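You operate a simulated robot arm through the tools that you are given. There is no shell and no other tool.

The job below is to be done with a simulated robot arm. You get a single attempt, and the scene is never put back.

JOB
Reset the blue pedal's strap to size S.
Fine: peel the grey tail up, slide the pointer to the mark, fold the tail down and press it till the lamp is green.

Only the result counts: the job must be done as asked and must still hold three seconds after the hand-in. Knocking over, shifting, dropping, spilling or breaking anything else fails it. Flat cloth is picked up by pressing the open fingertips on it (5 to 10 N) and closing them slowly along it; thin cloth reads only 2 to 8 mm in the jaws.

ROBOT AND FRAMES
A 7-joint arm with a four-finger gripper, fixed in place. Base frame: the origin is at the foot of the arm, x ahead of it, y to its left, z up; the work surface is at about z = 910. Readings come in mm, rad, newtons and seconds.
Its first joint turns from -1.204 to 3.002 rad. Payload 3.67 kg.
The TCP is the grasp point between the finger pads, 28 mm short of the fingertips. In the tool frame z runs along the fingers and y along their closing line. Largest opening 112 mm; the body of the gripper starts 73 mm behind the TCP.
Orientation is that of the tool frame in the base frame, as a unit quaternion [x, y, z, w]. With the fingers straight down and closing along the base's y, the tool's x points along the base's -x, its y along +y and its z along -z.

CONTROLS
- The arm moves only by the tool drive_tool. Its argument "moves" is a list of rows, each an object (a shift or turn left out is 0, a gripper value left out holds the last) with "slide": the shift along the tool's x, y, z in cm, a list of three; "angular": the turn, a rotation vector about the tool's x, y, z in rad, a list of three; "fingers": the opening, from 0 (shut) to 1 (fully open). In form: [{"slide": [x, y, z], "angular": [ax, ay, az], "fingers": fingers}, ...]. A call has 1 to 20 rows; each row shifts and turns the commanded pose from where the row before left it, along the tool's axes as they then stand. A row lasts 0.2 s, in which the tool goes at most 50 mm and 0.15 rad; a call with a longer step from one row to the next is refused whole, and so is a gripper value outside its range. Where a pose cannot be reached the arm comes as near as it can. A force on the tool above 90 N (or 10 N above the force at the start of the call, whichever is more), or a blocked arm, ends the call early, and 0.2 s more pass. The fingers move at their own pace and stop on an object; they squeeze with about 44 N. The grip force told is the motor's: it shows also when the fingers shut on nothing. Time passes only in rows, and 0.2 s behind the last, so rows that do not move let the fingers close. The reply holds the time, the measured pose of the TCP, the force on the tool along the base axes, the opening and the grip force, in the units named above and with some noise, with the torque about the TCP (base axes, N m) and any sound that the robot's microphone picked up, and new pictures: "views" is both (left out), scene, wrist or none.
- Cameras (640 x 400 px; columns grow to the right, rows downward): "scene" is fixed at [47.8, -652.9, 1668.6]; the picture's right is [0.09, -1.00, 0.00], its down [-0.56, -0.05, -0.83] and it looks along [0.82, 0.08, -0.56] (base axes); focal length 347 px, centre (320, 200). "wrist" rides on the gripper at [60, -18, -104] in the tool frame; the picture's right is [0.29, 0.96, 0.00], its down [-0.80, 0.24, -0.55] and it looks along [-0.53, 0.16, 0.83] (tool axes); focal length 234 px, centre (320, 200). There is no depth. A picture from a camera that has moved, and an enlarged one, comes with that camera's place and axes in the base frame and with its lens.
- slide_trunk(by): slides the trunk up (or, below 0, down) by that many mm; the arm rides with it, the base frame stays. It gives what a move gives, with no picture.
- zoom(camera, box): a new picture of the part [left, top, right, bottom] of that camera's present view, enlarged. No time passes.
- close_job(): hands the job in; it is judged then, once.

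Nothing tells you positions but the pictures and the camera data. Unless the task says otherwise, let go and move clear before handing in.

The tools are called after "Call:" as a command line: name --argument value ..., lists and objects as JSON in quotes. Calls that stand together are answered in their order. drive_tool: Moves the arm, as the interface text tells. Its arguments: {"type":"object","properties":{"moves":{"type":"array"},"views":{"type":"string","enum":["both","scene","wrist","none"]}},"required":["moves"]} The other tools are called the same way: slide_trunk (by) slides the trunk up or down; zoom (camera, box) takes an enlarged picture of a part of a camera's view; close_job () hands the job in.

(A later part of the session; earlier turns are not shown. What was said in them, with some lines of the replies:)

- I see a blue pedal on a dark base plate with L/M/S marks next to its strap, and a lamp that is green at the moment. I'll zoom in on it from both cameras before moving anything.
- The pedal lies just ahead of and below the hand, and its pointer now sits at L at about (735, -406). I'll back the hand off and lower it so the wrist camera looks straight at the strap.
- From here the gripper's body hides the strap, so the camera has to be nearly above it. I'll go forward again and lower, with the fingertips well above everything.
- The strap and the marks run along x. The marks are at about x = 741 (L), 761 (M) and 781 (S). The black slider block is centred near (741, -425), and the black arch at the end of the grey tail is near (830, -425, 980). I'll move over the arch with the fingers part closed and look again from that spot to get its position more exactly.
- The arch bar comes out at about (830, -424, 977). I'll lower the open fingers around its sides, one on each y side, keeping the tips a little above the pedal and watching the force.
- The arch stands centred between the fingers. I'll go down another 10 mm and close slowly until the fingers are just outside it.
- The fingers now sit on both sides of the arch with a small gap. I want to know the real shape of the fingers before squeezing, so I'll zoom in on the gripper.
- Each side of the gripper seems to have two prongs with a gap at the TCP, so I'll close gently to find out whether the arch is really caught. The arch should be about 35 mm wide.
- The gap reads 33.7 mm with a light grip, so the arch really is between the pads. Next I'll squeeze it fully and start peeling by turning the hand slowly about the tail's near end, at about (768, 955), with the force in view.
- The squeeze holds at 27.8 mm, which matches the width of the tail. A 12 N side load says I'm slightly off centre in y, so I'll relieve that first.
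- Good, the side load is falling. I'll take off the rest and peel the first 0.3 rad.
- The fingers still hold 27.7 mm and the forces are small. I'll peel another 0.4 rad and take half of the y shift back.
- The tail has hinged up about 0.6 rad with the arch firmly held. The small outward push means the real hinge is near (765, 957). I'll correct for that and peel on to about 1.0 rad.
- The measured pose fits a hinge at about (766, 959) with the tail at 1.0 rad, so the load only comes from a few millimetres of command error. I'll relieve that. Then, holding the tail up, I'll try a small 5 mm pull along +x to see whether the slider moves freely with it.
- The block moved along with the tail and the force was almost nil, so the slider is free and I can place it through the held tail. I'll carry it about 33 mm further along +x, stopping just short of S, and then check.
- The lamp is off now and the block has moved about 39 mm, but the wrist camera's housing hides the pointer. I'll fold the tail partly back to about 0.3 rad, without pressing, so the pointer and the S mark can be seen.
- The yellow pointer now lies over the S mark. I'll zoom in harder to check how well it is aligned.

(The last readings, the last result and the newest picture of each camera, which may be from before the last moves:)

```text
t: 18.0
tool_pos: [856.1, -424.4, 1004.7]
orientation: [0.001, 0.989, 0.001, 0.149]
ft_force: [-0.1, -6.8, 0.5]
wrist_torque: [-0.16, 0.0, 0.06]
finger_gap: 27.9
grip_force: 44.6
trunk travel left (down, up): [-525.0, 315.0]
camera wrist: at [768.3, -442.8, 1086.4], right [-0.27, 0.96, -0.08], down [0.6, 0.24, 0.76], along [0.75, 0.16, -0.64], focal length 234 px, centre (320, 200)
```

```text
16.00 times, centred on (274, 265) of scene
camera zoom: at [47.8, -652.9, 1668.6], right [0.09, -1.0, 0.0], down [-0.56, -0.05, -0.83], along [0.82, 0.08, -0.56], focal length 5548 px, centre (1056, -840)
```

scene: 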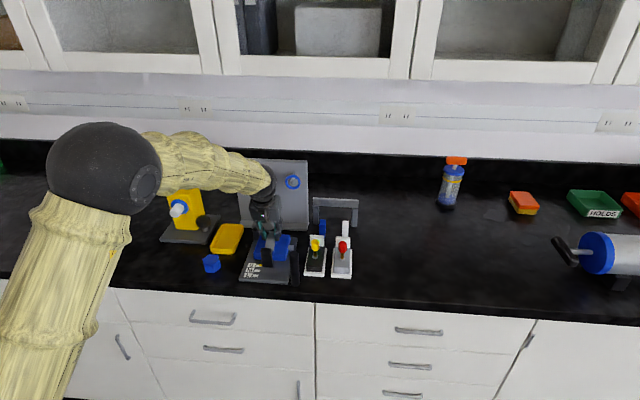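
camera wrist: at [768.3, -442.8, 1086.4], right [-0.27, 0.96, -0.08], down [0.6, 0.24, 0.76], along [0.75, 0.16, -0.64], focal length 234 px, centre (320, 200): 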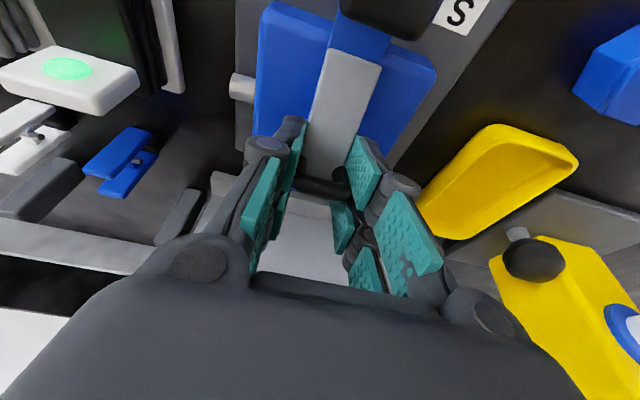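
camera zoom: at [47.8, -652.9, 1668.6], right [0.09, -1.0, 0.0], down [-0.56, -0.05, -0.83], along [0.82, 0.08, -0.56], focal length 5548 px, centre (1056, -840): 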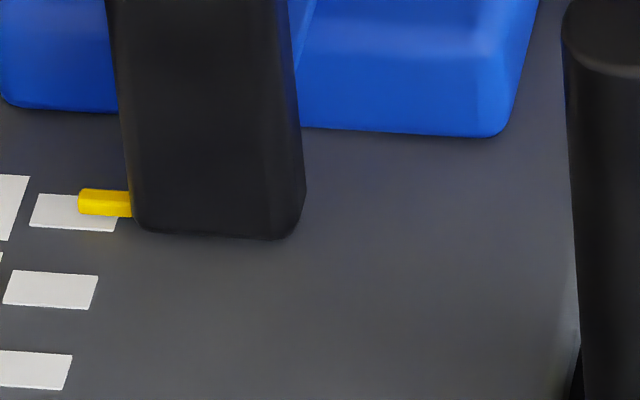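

The pointer sits on the S mark to within about 0.5 mm, possibly a hair short. I'll nudge it 0.5 mm forward, fold the tail down to about 0.15 rad and let go there. The fingers stay clear of the black anchor that way, and I can press from above with the fingers shut.

Call:
drive_tool --moves '[{"slide": [-0.05, -0.07, 0.015]}, {"slide": [-0.192, 0, 0.486], "angular": [0, 0.075, 0]}, {"slide": [-0.192, 0, 0.486], "angular": [0, 0.075, 0]}, {}, {}]' --views "both"

Call:
zoom --camera "scene" --box '[256, 256, 284, 280]'

Call:
zoom --camera "wrist" --box '[220, 60, 420, 260]'

```text
t: 19.2
tool_pos: [863.2, -425.9, 996.6]
orientation: [0.0, 0.997, 0.001, 0.074]
ft_force: [-2.6, -1.7, -2.9]
wrist_torque: [-0.02, -0.06, 0.04]
finger_gap: 27.9
grip_force: 45.1
trunk travel left (down, up): [-525.0, 315.0]
camera wrist: at [788.2, -442.9, 1090.3], right [-0.28, 0.96, -0.04], down [0.71, 0.24, 0.67], along [0.65, 0.16, -0.74], focal length 234 px, centre (320, 200)
```

scene: 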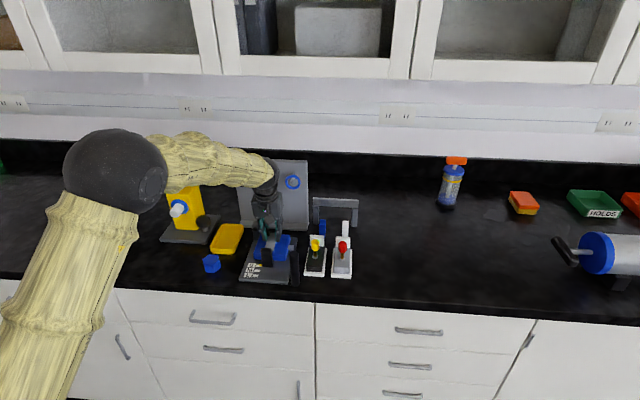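
wrist: 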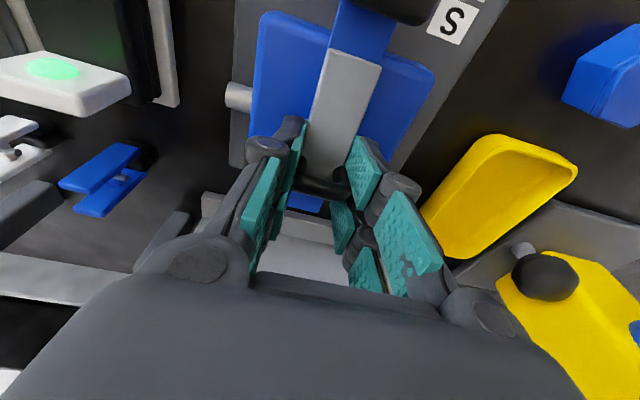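

```text
16.00 times, centred on (270, 268) of scene
camera zoom: at [47.8, -652.9, 1668.6], right [0.09, -1.0, 0.0], down [-0.56, -0.05, -0.83], along [0.82, 0.08, -0.56], focal length 5548 px, centre (1120, -888)
```

zoom: 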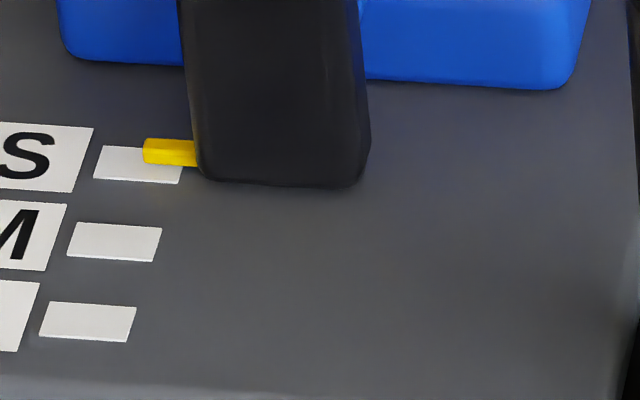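

```text
2.00 times, centred on (320, 160) of wrist
camera zoom: at [788.2, -442.9, 1090.3], right [-0.28, 0.96, -0.04], down [0.71, 0.24, 0.67], along [0.65, 0.16, -0.74], focal length 468 px, centre (320, 280)
```

zoom: 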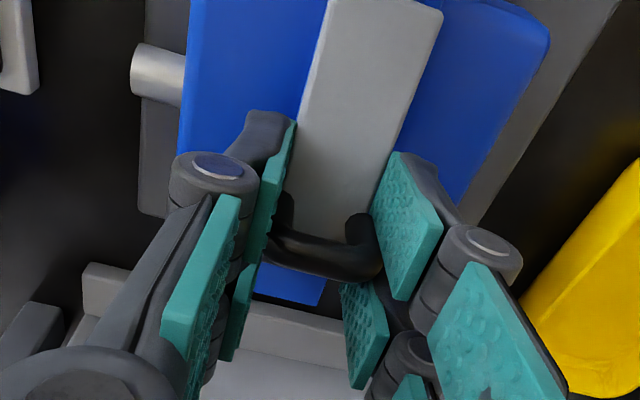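

The pointer is still well on the S mark. Now I'll let go of the arch and lift straight off, then look at how the tail lies.

Call:
drive_tool --moves '[{"fingers": 0.3}, {"fingers": 0.36}, {"fingers": 0.45}, {}]' --views "wrist"

Call:
zoom --camera "wrist" --box '[220, 0, 440, 220]'

Call:
zoom --camera "scene" --box '[246, 215, 296, 285]'

```text
t: 20.2
tool_pos: [863.4, -425.0, 996.7]
orientation: [0.0, 0.997, 0.0, 0.074]
ft_force: [-1.2, 1.2, 0.2]
wrist_torque: [-0.03, -0.01, 0.0]
finger_gap: 50.5
grip_force: 0.0
trunk travel left (down, up): [-525.0, 315.0]
camera wrist: at [788.2, -442.7, 1090.6], right [-0.28, 0.96, -0.04], down [0.71, 0.24, 0.67], along [0.65, 0.16, -0.74], focal length 234 px, centre (320, 200)
```

wrist: 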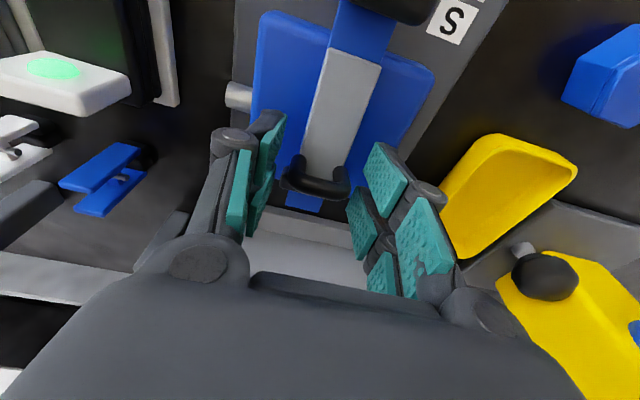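

```text
1.82 times, centred on (330, 110) of wrist
camera zoom: at [788.2, -442.7, 1090.6], right [-0.28, 0.96, -0.04], down [0.71, 0.24, 0.67], along [0.65, 0.16, -0.74], focal length 426 px, centre (302, 364)
```

zoom: 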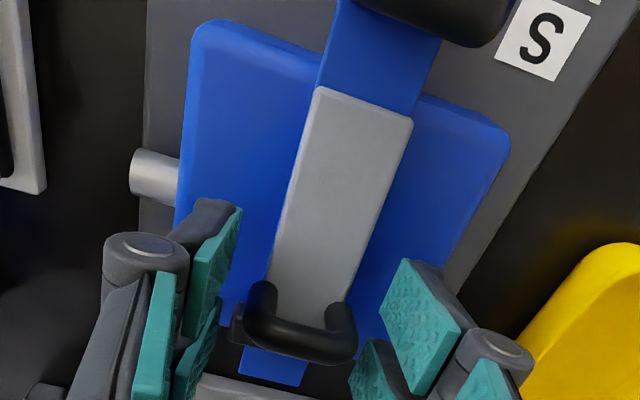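

```text
5.71 times, centred on (271, 250) of scene
camera zoom: at [47.8, -652.9, 1668.6], right [0.09, -1.0, 0.0], down [-0.56, -0.05, -0.83], along [0.82, 0.08, -0.56], focal length 1981 px, centre (600, -86)
```

zoom: 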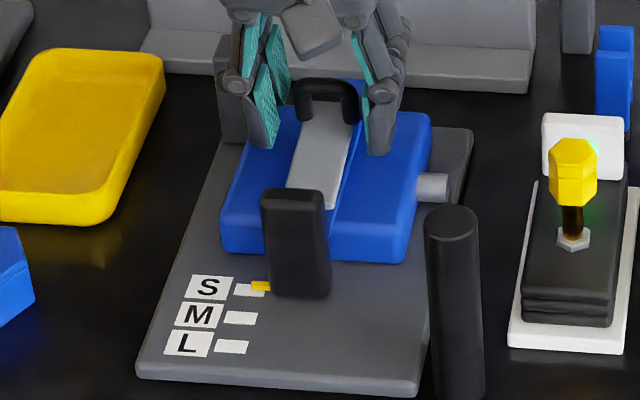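

I've released the arch and the tail is resting low by itself, still unpressed. I'll lift clear, straighten the hand to vertical and shut the fingers, then check the pointer from above.

Call:
drive_tool --moves '[{"slide": [0, 0, -1.5]}, {"slide": [0, 0, -1.5]}, {"slide": [0, 0, -2.0]}, {"slide": [0, 0, -2.0]}, {"angular": [0, 0.148, 0]}, {"slide": [0, 0, -1.0], "fingers": 0.0}, {}, {}]' --views "both"

Call:
zoom --camera "wrist" --box '[300, 0, 440, 100]'

Call:
zoom --camera "scene" --box '[246, 215, 296, 285]'

```text
t: 22.0
tool_pos: [852.8, -424.9, 1076.6]
orientation: [-0.001, 1.0, 0.001, 0.001]
ft_force: [-0.1, 0.6, 1.2]
wrist_torque: [0.02, 0.0, -0.01]
finger_gap: 0.0
grip_force: 35.7
trunk travel left (down, up): [-525.0, 315.0]
camera wrist: at [791.9, -442.9, 1180.9], right [-0.29, 0.96, 0.0], down [0.8, 0.24, 0.56], along [0.53, 0.16, -0.83], focal length 234 px, centre (320, 200)
```

scene: 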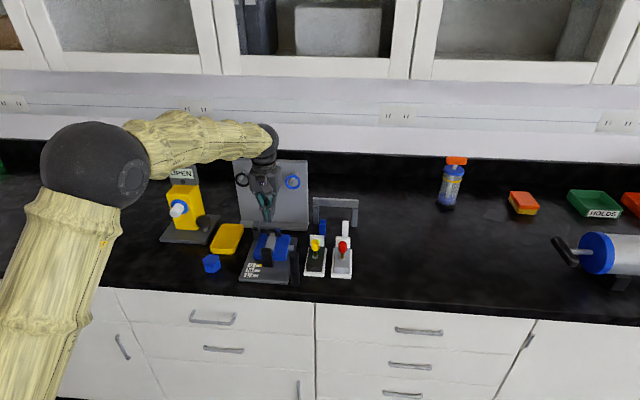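
wrist: 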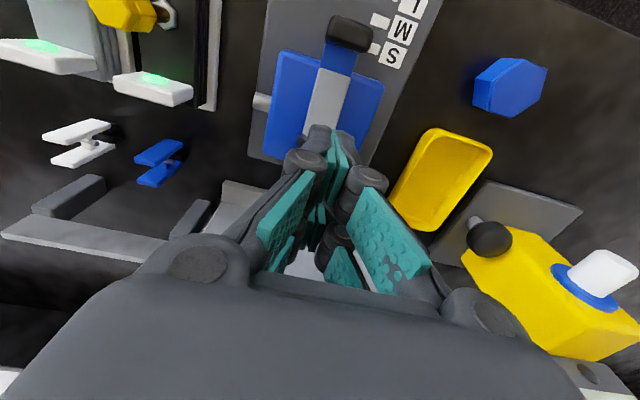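

```text
4.00 times, centred on (370, 50) of wrist
camera zoom: at [791.9, -442.9, 1180.9], right [-0.29, 0.96, 0.0], down [0.8, 0.24, 0.56], along [0.53, 0.16, -0.83], focal length 937 px, centre (120, 800)
```

zoom: 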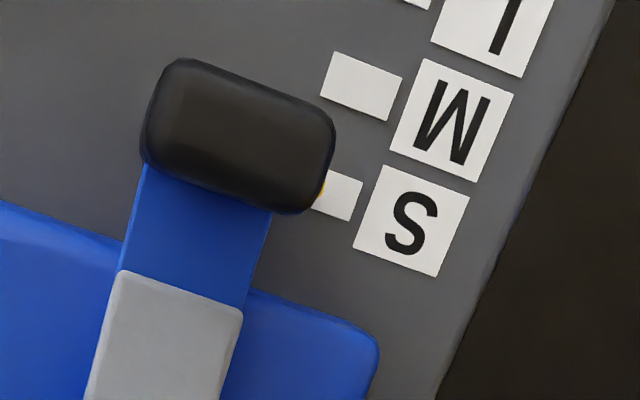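

```text
5.71 times, centred on (271, 250) of scene
camera zoom: at [47.8, -652.9, 1668.6], right [0.09, -1.0, 0.0], down [-0.56, -0.05, -0.83], along [0.82, 0.08, -0.56], focal length 1981 px, centre (600, -86)
```

zoom: 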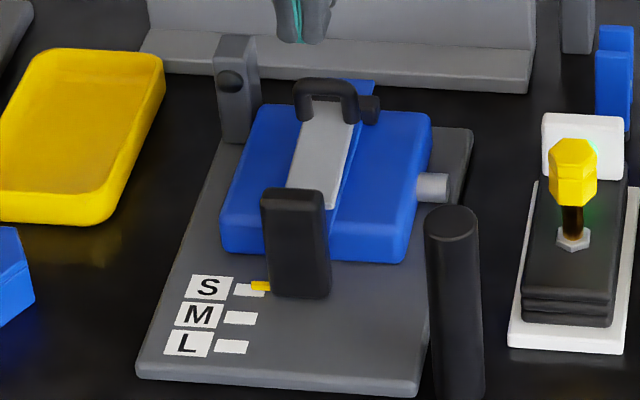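

The lamp is dark and the tail rests slightly raised. Before pressing I'll shift sideways so the wrist camera sits right above the pointer and can check it without parallax.

Call:
drive_tool --moves '[{"slide": [0.5, 2.5, 0]}, {"slide": [0.5, 2.5, 0]}, {}]' --views "wrist"

Call:
zoom --camera "wrist" --box '[270, 0, 380, 80]'

```text
t: 22.8
tool_pos: [843.3, -375.6, 1076.4]
orientation: [0.0, 1.0, 0.001, 0.001]
ft_force: [-0.5, -0.5, 0.2]
wrist_torque: [-0.01, 0.01, -0.02]
finger_gap: 0.0
grip_force: 35.4
trunk travel left (down, up): [-525.0, 315.0]
camera wrist: at [782.7, -393.2, 1180.3], right [-0.29, 0.96, 0.0], down [0.8, 0.24, 0.56], along [0.53, 0.16, -0.83], focal length 234 px, centre (320, 200)
```

wrist: 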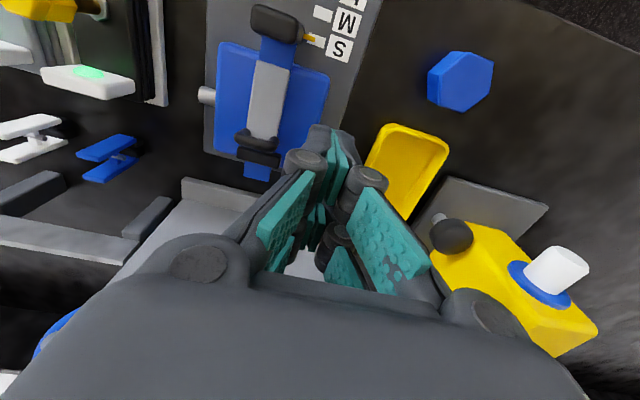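

```text
5.00 times, centred on (325, 40) of wrist
camera zoom: at [782.7, -393.2, 1180.3], right [-0.29, 0.96, 0.0], down [0.8, 0.24, 0.56], along [0.53, 0.16, -0.83], focal length 1171 px, centre (295, 1000)
```

zoom: 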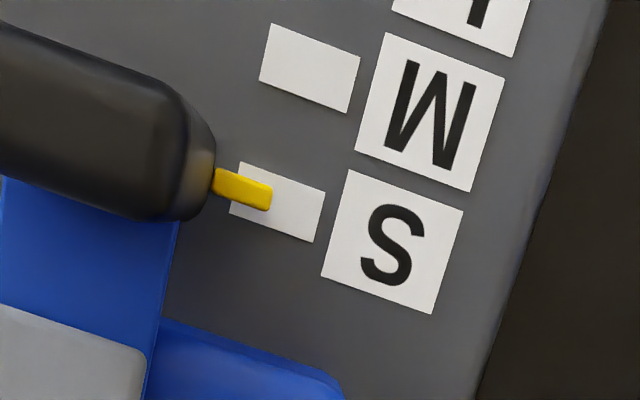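

From straight above, the pointer lies on the centre of the S mark to within about 0.3 mm. Now I'll go over the arch with shut fingers and follow its arc down, so the slider isn't dragged.

Call:
drive_tool --moves '[{"slide": [-1.0, -2.47, 0]}, {"slide": [-1.07, -2.47, 0]}, {"slide": [0, 0, 2.0]}, {"slide": [0, 0, 2.0]}, {}]' --views "both"

Call:
zoom --camera "scene" --box '[246, 205, 306, 285]'

Call:
zoom --camera "wrist" --box '[240, 40, 400, 200]'

```text
t: 24.0
tool_pos: [862.7, -424.8, 1036.0]
orientation: [0.0, 1.0, 0.0, 0.001]
ft_force: [-0.6, 0.6, 0.3]
wrist_torque: [-0.01, 0.0, -0.03]
finger_gap: 0.0
grip_force: 35.3
trunk travel left (down, up): [-525.0, 315.0]
camera wrist: at [802.2, -442.4, 1140.6], right [-0.29, 0.96, 0.0], down [0.8, 0.24, 0.56], along [0.53, 0.16, -0.83], focal length 234 px, centre (320, 200)
```

scene: 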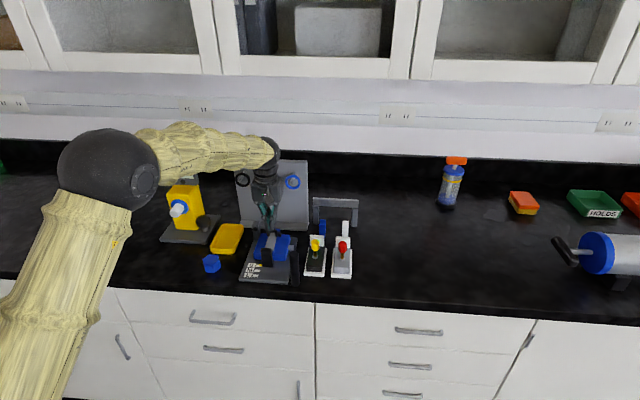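
wrist: 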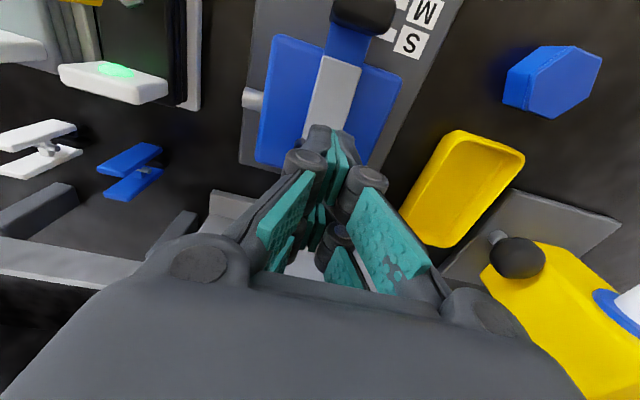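

```text
5.00 times, centred on (276, 245) of scene
camera zoom: at [47.8, -652.9, 1668.6], right [0.09, -1.0, 0.0], down [-0.56, -0.05, -0.83], along [0.82, 0.08, -0.56], focal length 1734 px, centre (540, -25)
```

zoom: 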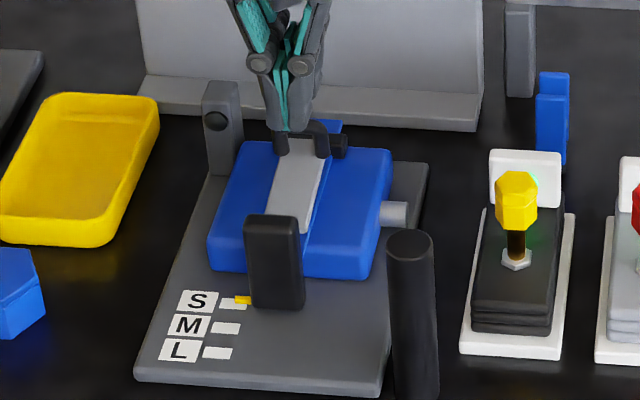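

```text
2.50 times, centred on (320, 120) of wrist
camera zoom: at [802.2, -442.4, 1140.6], right [-0.29, 0.96, 0.0], down [0.8, 0.24, 0.56], along [0.53, 0.16, -0.83], focal length 585 px, centre (320, 400)
```

zoom: 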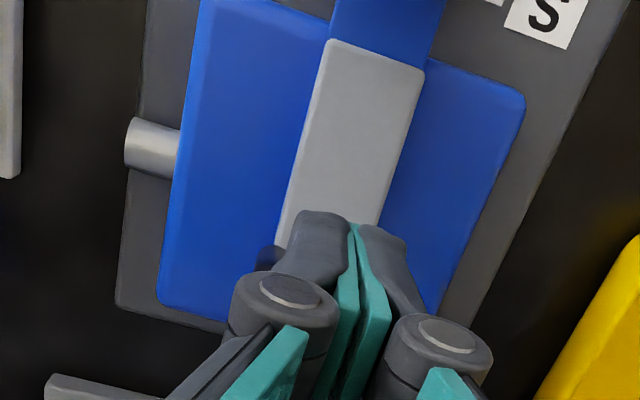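

The fingertips are above the arch. Because of the gap between the prongs I'll shift 6 mm back, so that a prong rather than the gap lands on the bar, and then descend gently to contact.

Call:
drive_tool --moves '[{"slide": [0.55, -0.05, 0]}, {"slide": [0, 0, 0.5]}, {"slide": [0, 0, 0.5]}, {"slide": [0, 0, 0.4]}, {"slide": [0, 0, 0.3]}, {}]' --views "scene"

Call:
zoom --camera "scene" --box '[251, 215, 301, 280]'

```text
t: 25.4
tool_pos: [858.2, -425.0, 1019.9]
orientation: [0.001, 1.0, 0.001, 0.001]
ft_force: [-0.2, 0.8, -0.2]
wrist_torque: [0.01, 0.02, 0.04]
finger_gap: 0.2
grip_force: 35.4
trunk travel left (down, up): [-525.0, 315.0]
```

scene: 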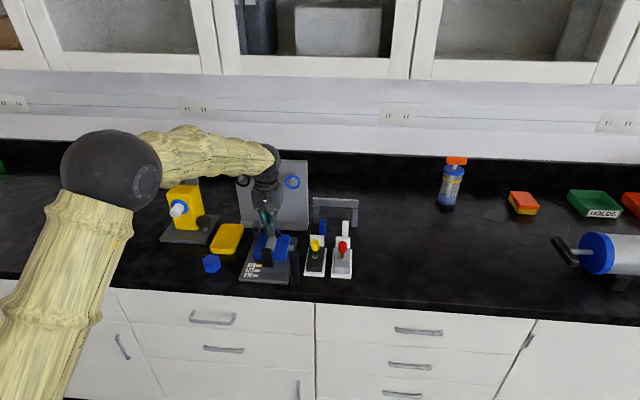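

```text
6.15 times, centred on (276, 248) of scene
camera zoom: at [47.8, -652.9, 1668.6], right [0.09, -1.0, 0.0], down [-0.56, -0.05, -0.83], along [0.82, 0.08, -0.56], focal length 2134 px, centre (591, -92)
```

zoom: 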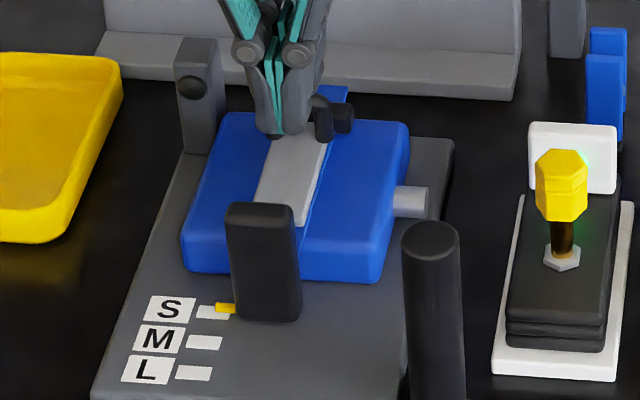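

No contact yet. I'll continue in 2 mm steps, creeping slightly forward as I go down to follow the arch's arc.

Call:
drive_tool --moves '[{"slide": [0, 0, 0.2]}, {"slide": [0, 0, 0.2]}, {"slide": [-0.06, 0, 0.2]}, {"slide": [-0.06, 0, 0.2]}, {}]' --views "none"

```text
t: 26.6
tool_pos: [858.6, -424.4, 1014.8]
orientation: [0.0, 1.0, -0.001, 0.004]
ft_force: [2.1, -5.0, 29.9]
wrist_torque: [-0.13, -0.34, -0.01]
finger_gap: 6.0
grip_force: 36.1
trunk travel left (down, up): [-525.0, 315.0]
```

There is a 30 N contact and the fingers have been spread by 6 mm, so I'll look before pushing any further.

Call:
zoom --camera "scene" --box '[251, 215, 301, 280]'

Call:
zoom --camera "wrist" --box '[240, 20, 400, 180]'

Call:
zoom --camera "scene" --box '[264, 228, 286, 246]'

```text
6.15 times, centred on (276, 248) of scene
camera zoom: at [47.8, -652.9, 1668.6], right [0.09, -1.0, 0.0], down [-0.56, -0.05, -0.83], along [0.82, 0.08, -0.56], focal length 2134 px, centre (591, -92)
```

zoom: 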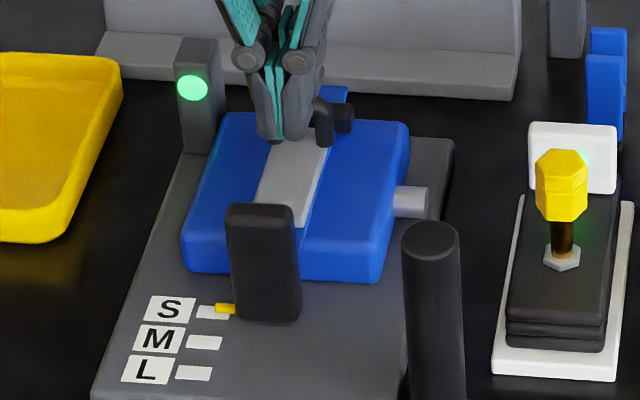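

```text
2.50 times, centred on (320, 100) of wrist
camera zoom: at [797.4, -442.3, 1118.6], right [-0.29, 0.96, 0.0], down [0.79, 0.24, 0.56], along [0.54, 0.16, -0.83], focal length 585 px, centre (320, 450)
```

zoom: 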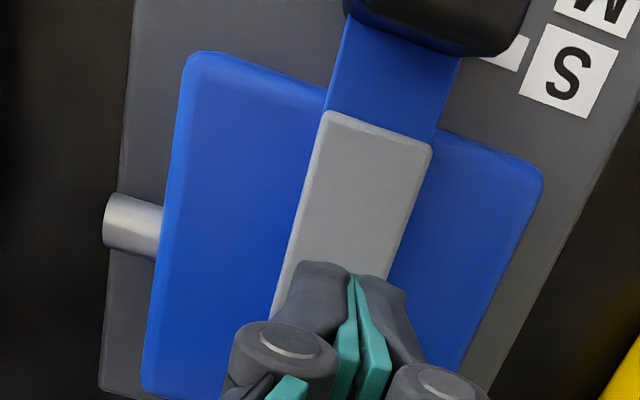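

```text
16.00 times, centred on (275, 237) of scene
camera zoom: at [47.8, -652.9, 1668.6], right [0.09, -1.0, 0.0], down [-0.56, -0.05, -0.83], along [0.82, 0.08, -0.56], focal length 5548 px, centre (1040, -392)
```

zoom: 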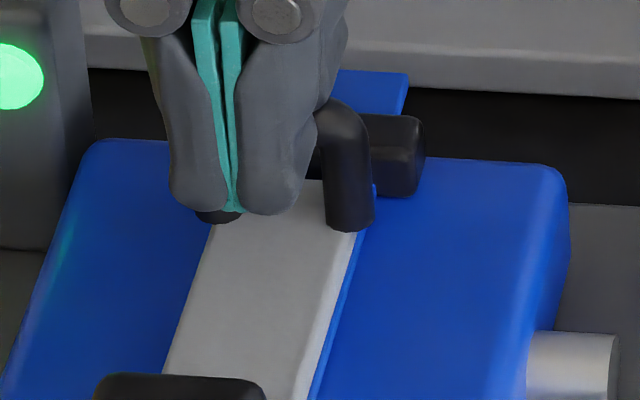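

The lamp has turned green under the press and the pointer is still on S. I'll hold the press briefly, then lift off slowly and see whether the lamp stays green with nothing touching the tail.

Call:
drive_tool --moves '[{}, {}, {"slide": [0, 0, -0.2]}, {"slide": [0, 0, -0.3]}, {"slide": [0, 0, -0.5]}, {"slide": [0, 0, -1.0]}, {"slide": [0, 0, -2.0]}, {"slide": [0, 0, -3.0]}, {}]' --views "both"

Call:
zoom --camera "scene" --box '[246, 215, 301, 285]'

Call:
zoom --camera "scene" --box '[256, 256, 284, 280]'

```text
t: 28.6
tool_pos: [860.5, -425.6, 1081.1]
orientation: [0.001, 1.0, 0.0, 0.001]
ft_force: [0.5, 0.5, -0.2]
wrist_torque: [-0.02, 0.01, 0.03]
finger_gap: 0.3
grip_force: 35.6
trunk travel left (down, up): [-525.0, 315.0]
camera wrist: at [799.1, -442.9, 1184.5], right [-0.29, 0.96, 0.0], down [0.8, 0.24, 0.55], along [0.53, 0.16, -0.83], focal length 234 px, centre (320, 200)
```

scene: 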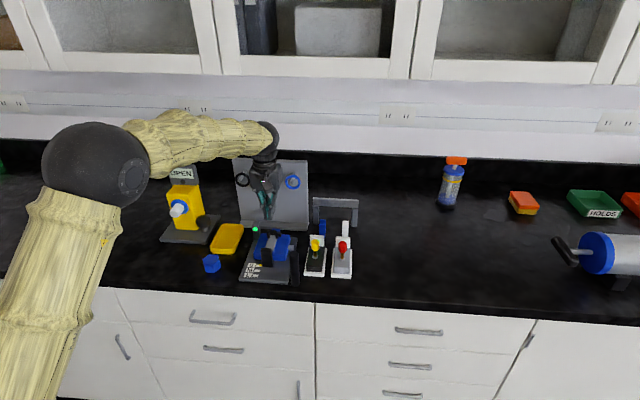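
wrist: 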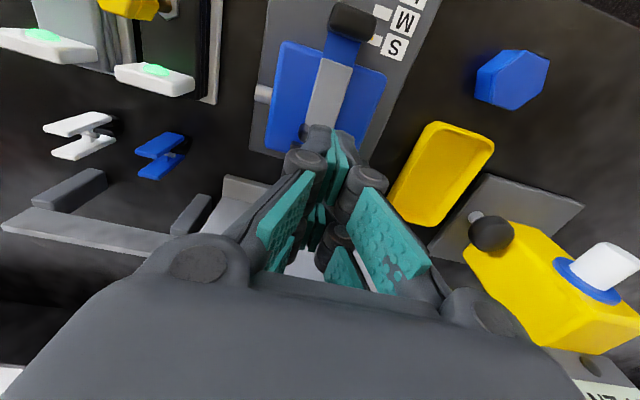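

```text
5.71 times, centred on (274, 250) of scene
camera zoom: at [47.8, -652.9, 1668.6], right [0.09, -1.0, 0.0], down [-0.56, -0.05, -0.83], along [0.82, 0.08, -0.56], focal length 1981 px, centre (586, -86)
```

zoom: 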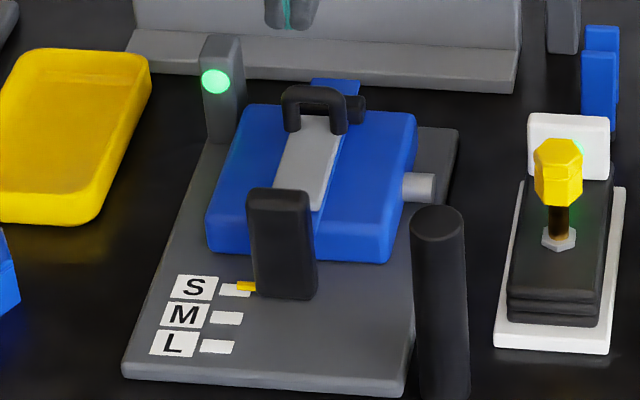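

```text
16.00 times, centred on (270, 268) of scene
camera zoom: at [47.8, -652.9, 1668.6], right [0.09, -1.0, 0.0], down [-0.56, -0.05, -0.83], along [0.82, 0.08, -0.56], focal length 5548 px, centre (1120, -888)
```

zoom: 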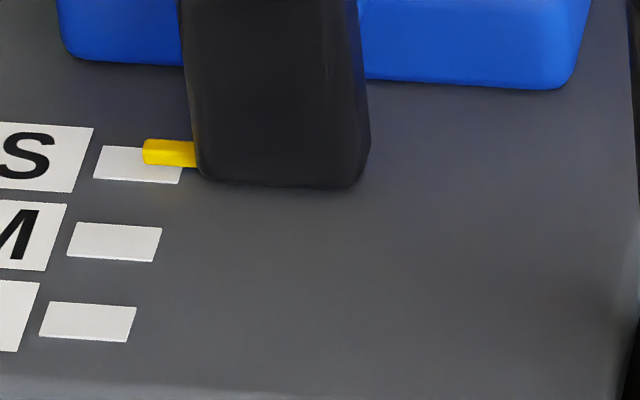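

The lamp stays green with the hand clear, and the pointer is on S. I'll move aside, wait out three seconds, and look once more from above to confirm that it holds and nothing else has moved.

Call:
drive_tool --moves '[{"slide": [0.8, 2.5, -1.0]}, {"slide": [0.8, 2.5, -1.0]}, {}, {}, {}, {}, {}, {}, {}, {}, {}, {}, {}, {}, {}, {}]' --views "both"

Call:
zoom --camera "wrist" --box '[200, 0, 380, 190]'

Call:
zoom --camera "wrist" --box '[270, 0, 380, 80]'

Call:
zoom --camera "scene" --box '[150, 150, 370, 300]'

```text
t: 32.0
tool_pos: [843.0, -374.9, 1102.3]
orientation: [0.0, 1.0, 0.0, 0.0]
ft_force: [0.5, 0.7, 0.3]
wrist_torque: [0.01, -0.01, 0.0]
finger_gap: 0.0
grip_force: 36.0
trunk travel left (down, up): [-525.0, 315.0]
camera wrist: at [782.7, -392.8, 1205.5], right [-0.29, 0.96, 0.0], down [0.8, 0.24, 0.56], along [0.53, 0.16, -0.83], focal length 234 px, centre (320, 200)
```

scene: 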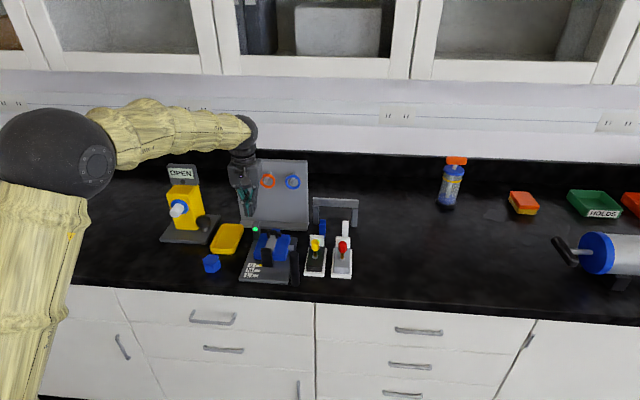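
wrist: 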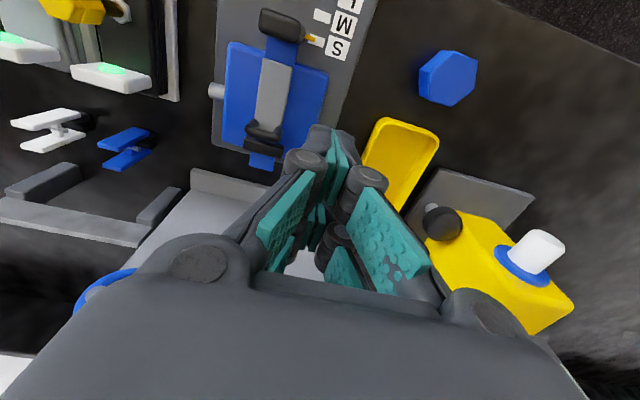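

```text
2.11 times, centred on (290, 95) of wrist
camera zoom: at [782.7, -392.8, 1205.5], right [-0.29, 0.96, 0.0], down [0.8, 0.24, 0.56], along [0.53, 0.16, -0.83], focal length 493 px, centre (383, 421)
```

zoom: 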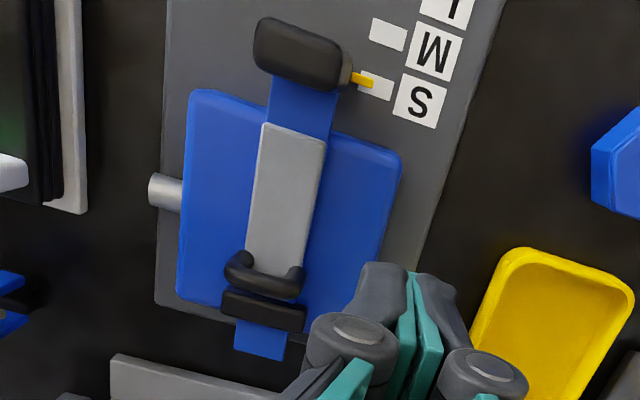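

```text
5.00 times, centred on (325, 40) of wrist
camera zoom: at [782.7, -392.8, 1205.5], right [-0.29, 0.96, 0.0], down [0.8, 0.24, 0.56], along [0.53, 0.16, -0.83], focal length 1171 px, centre (295, 1000)
```

zoom: 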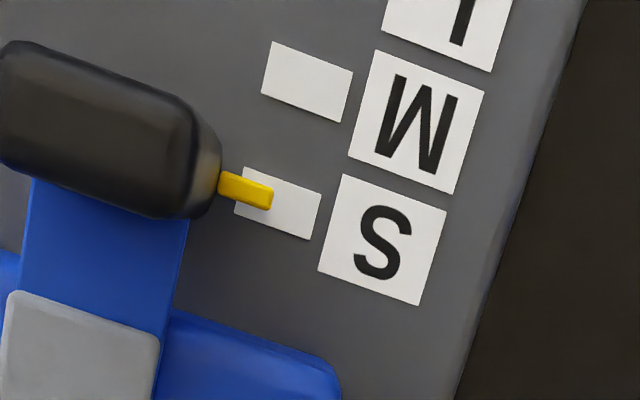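

```text
2.67 times, centred on (260, 225) of scene
camera zoom: at [47.8, -652.9, 1668.6], right [0.09, -1.0, 0.0], down [-0.56, -0.05, -0.83], along [0.82, 0.08, -0.56], focal length 925 px, centre (480, 133)
```

zoom: 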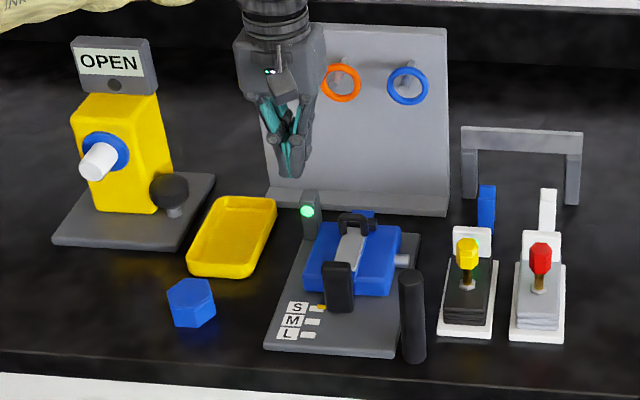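

The lamp has stayed green for more than three seconds with nothing touching the tail. The pointer is centred on S, the tail lies flat, the hand is clear, and I see nothing else disturbed, so I'm handing in the job.

Call:
close_job

```text
The job is handed in.
```

The blue pedal's strap is now at size S, and I've handed the job in.

- **Pointer:** it sits on the centre of the S mark, to within about 0.3 mm seen from straight above.
- **Tail:** I peeled it up and moved the slider with it. Then I folded it down and pressed with about 30 N until the lamp turned green.
- **Hold:** the lamp stayed green for more than three seconds with the hand clear.
- **Surroundings:** nothing else looked moved in the last pictures. The black ring on the board was hidden behind the gripper in that final view, but the arm never went near it.
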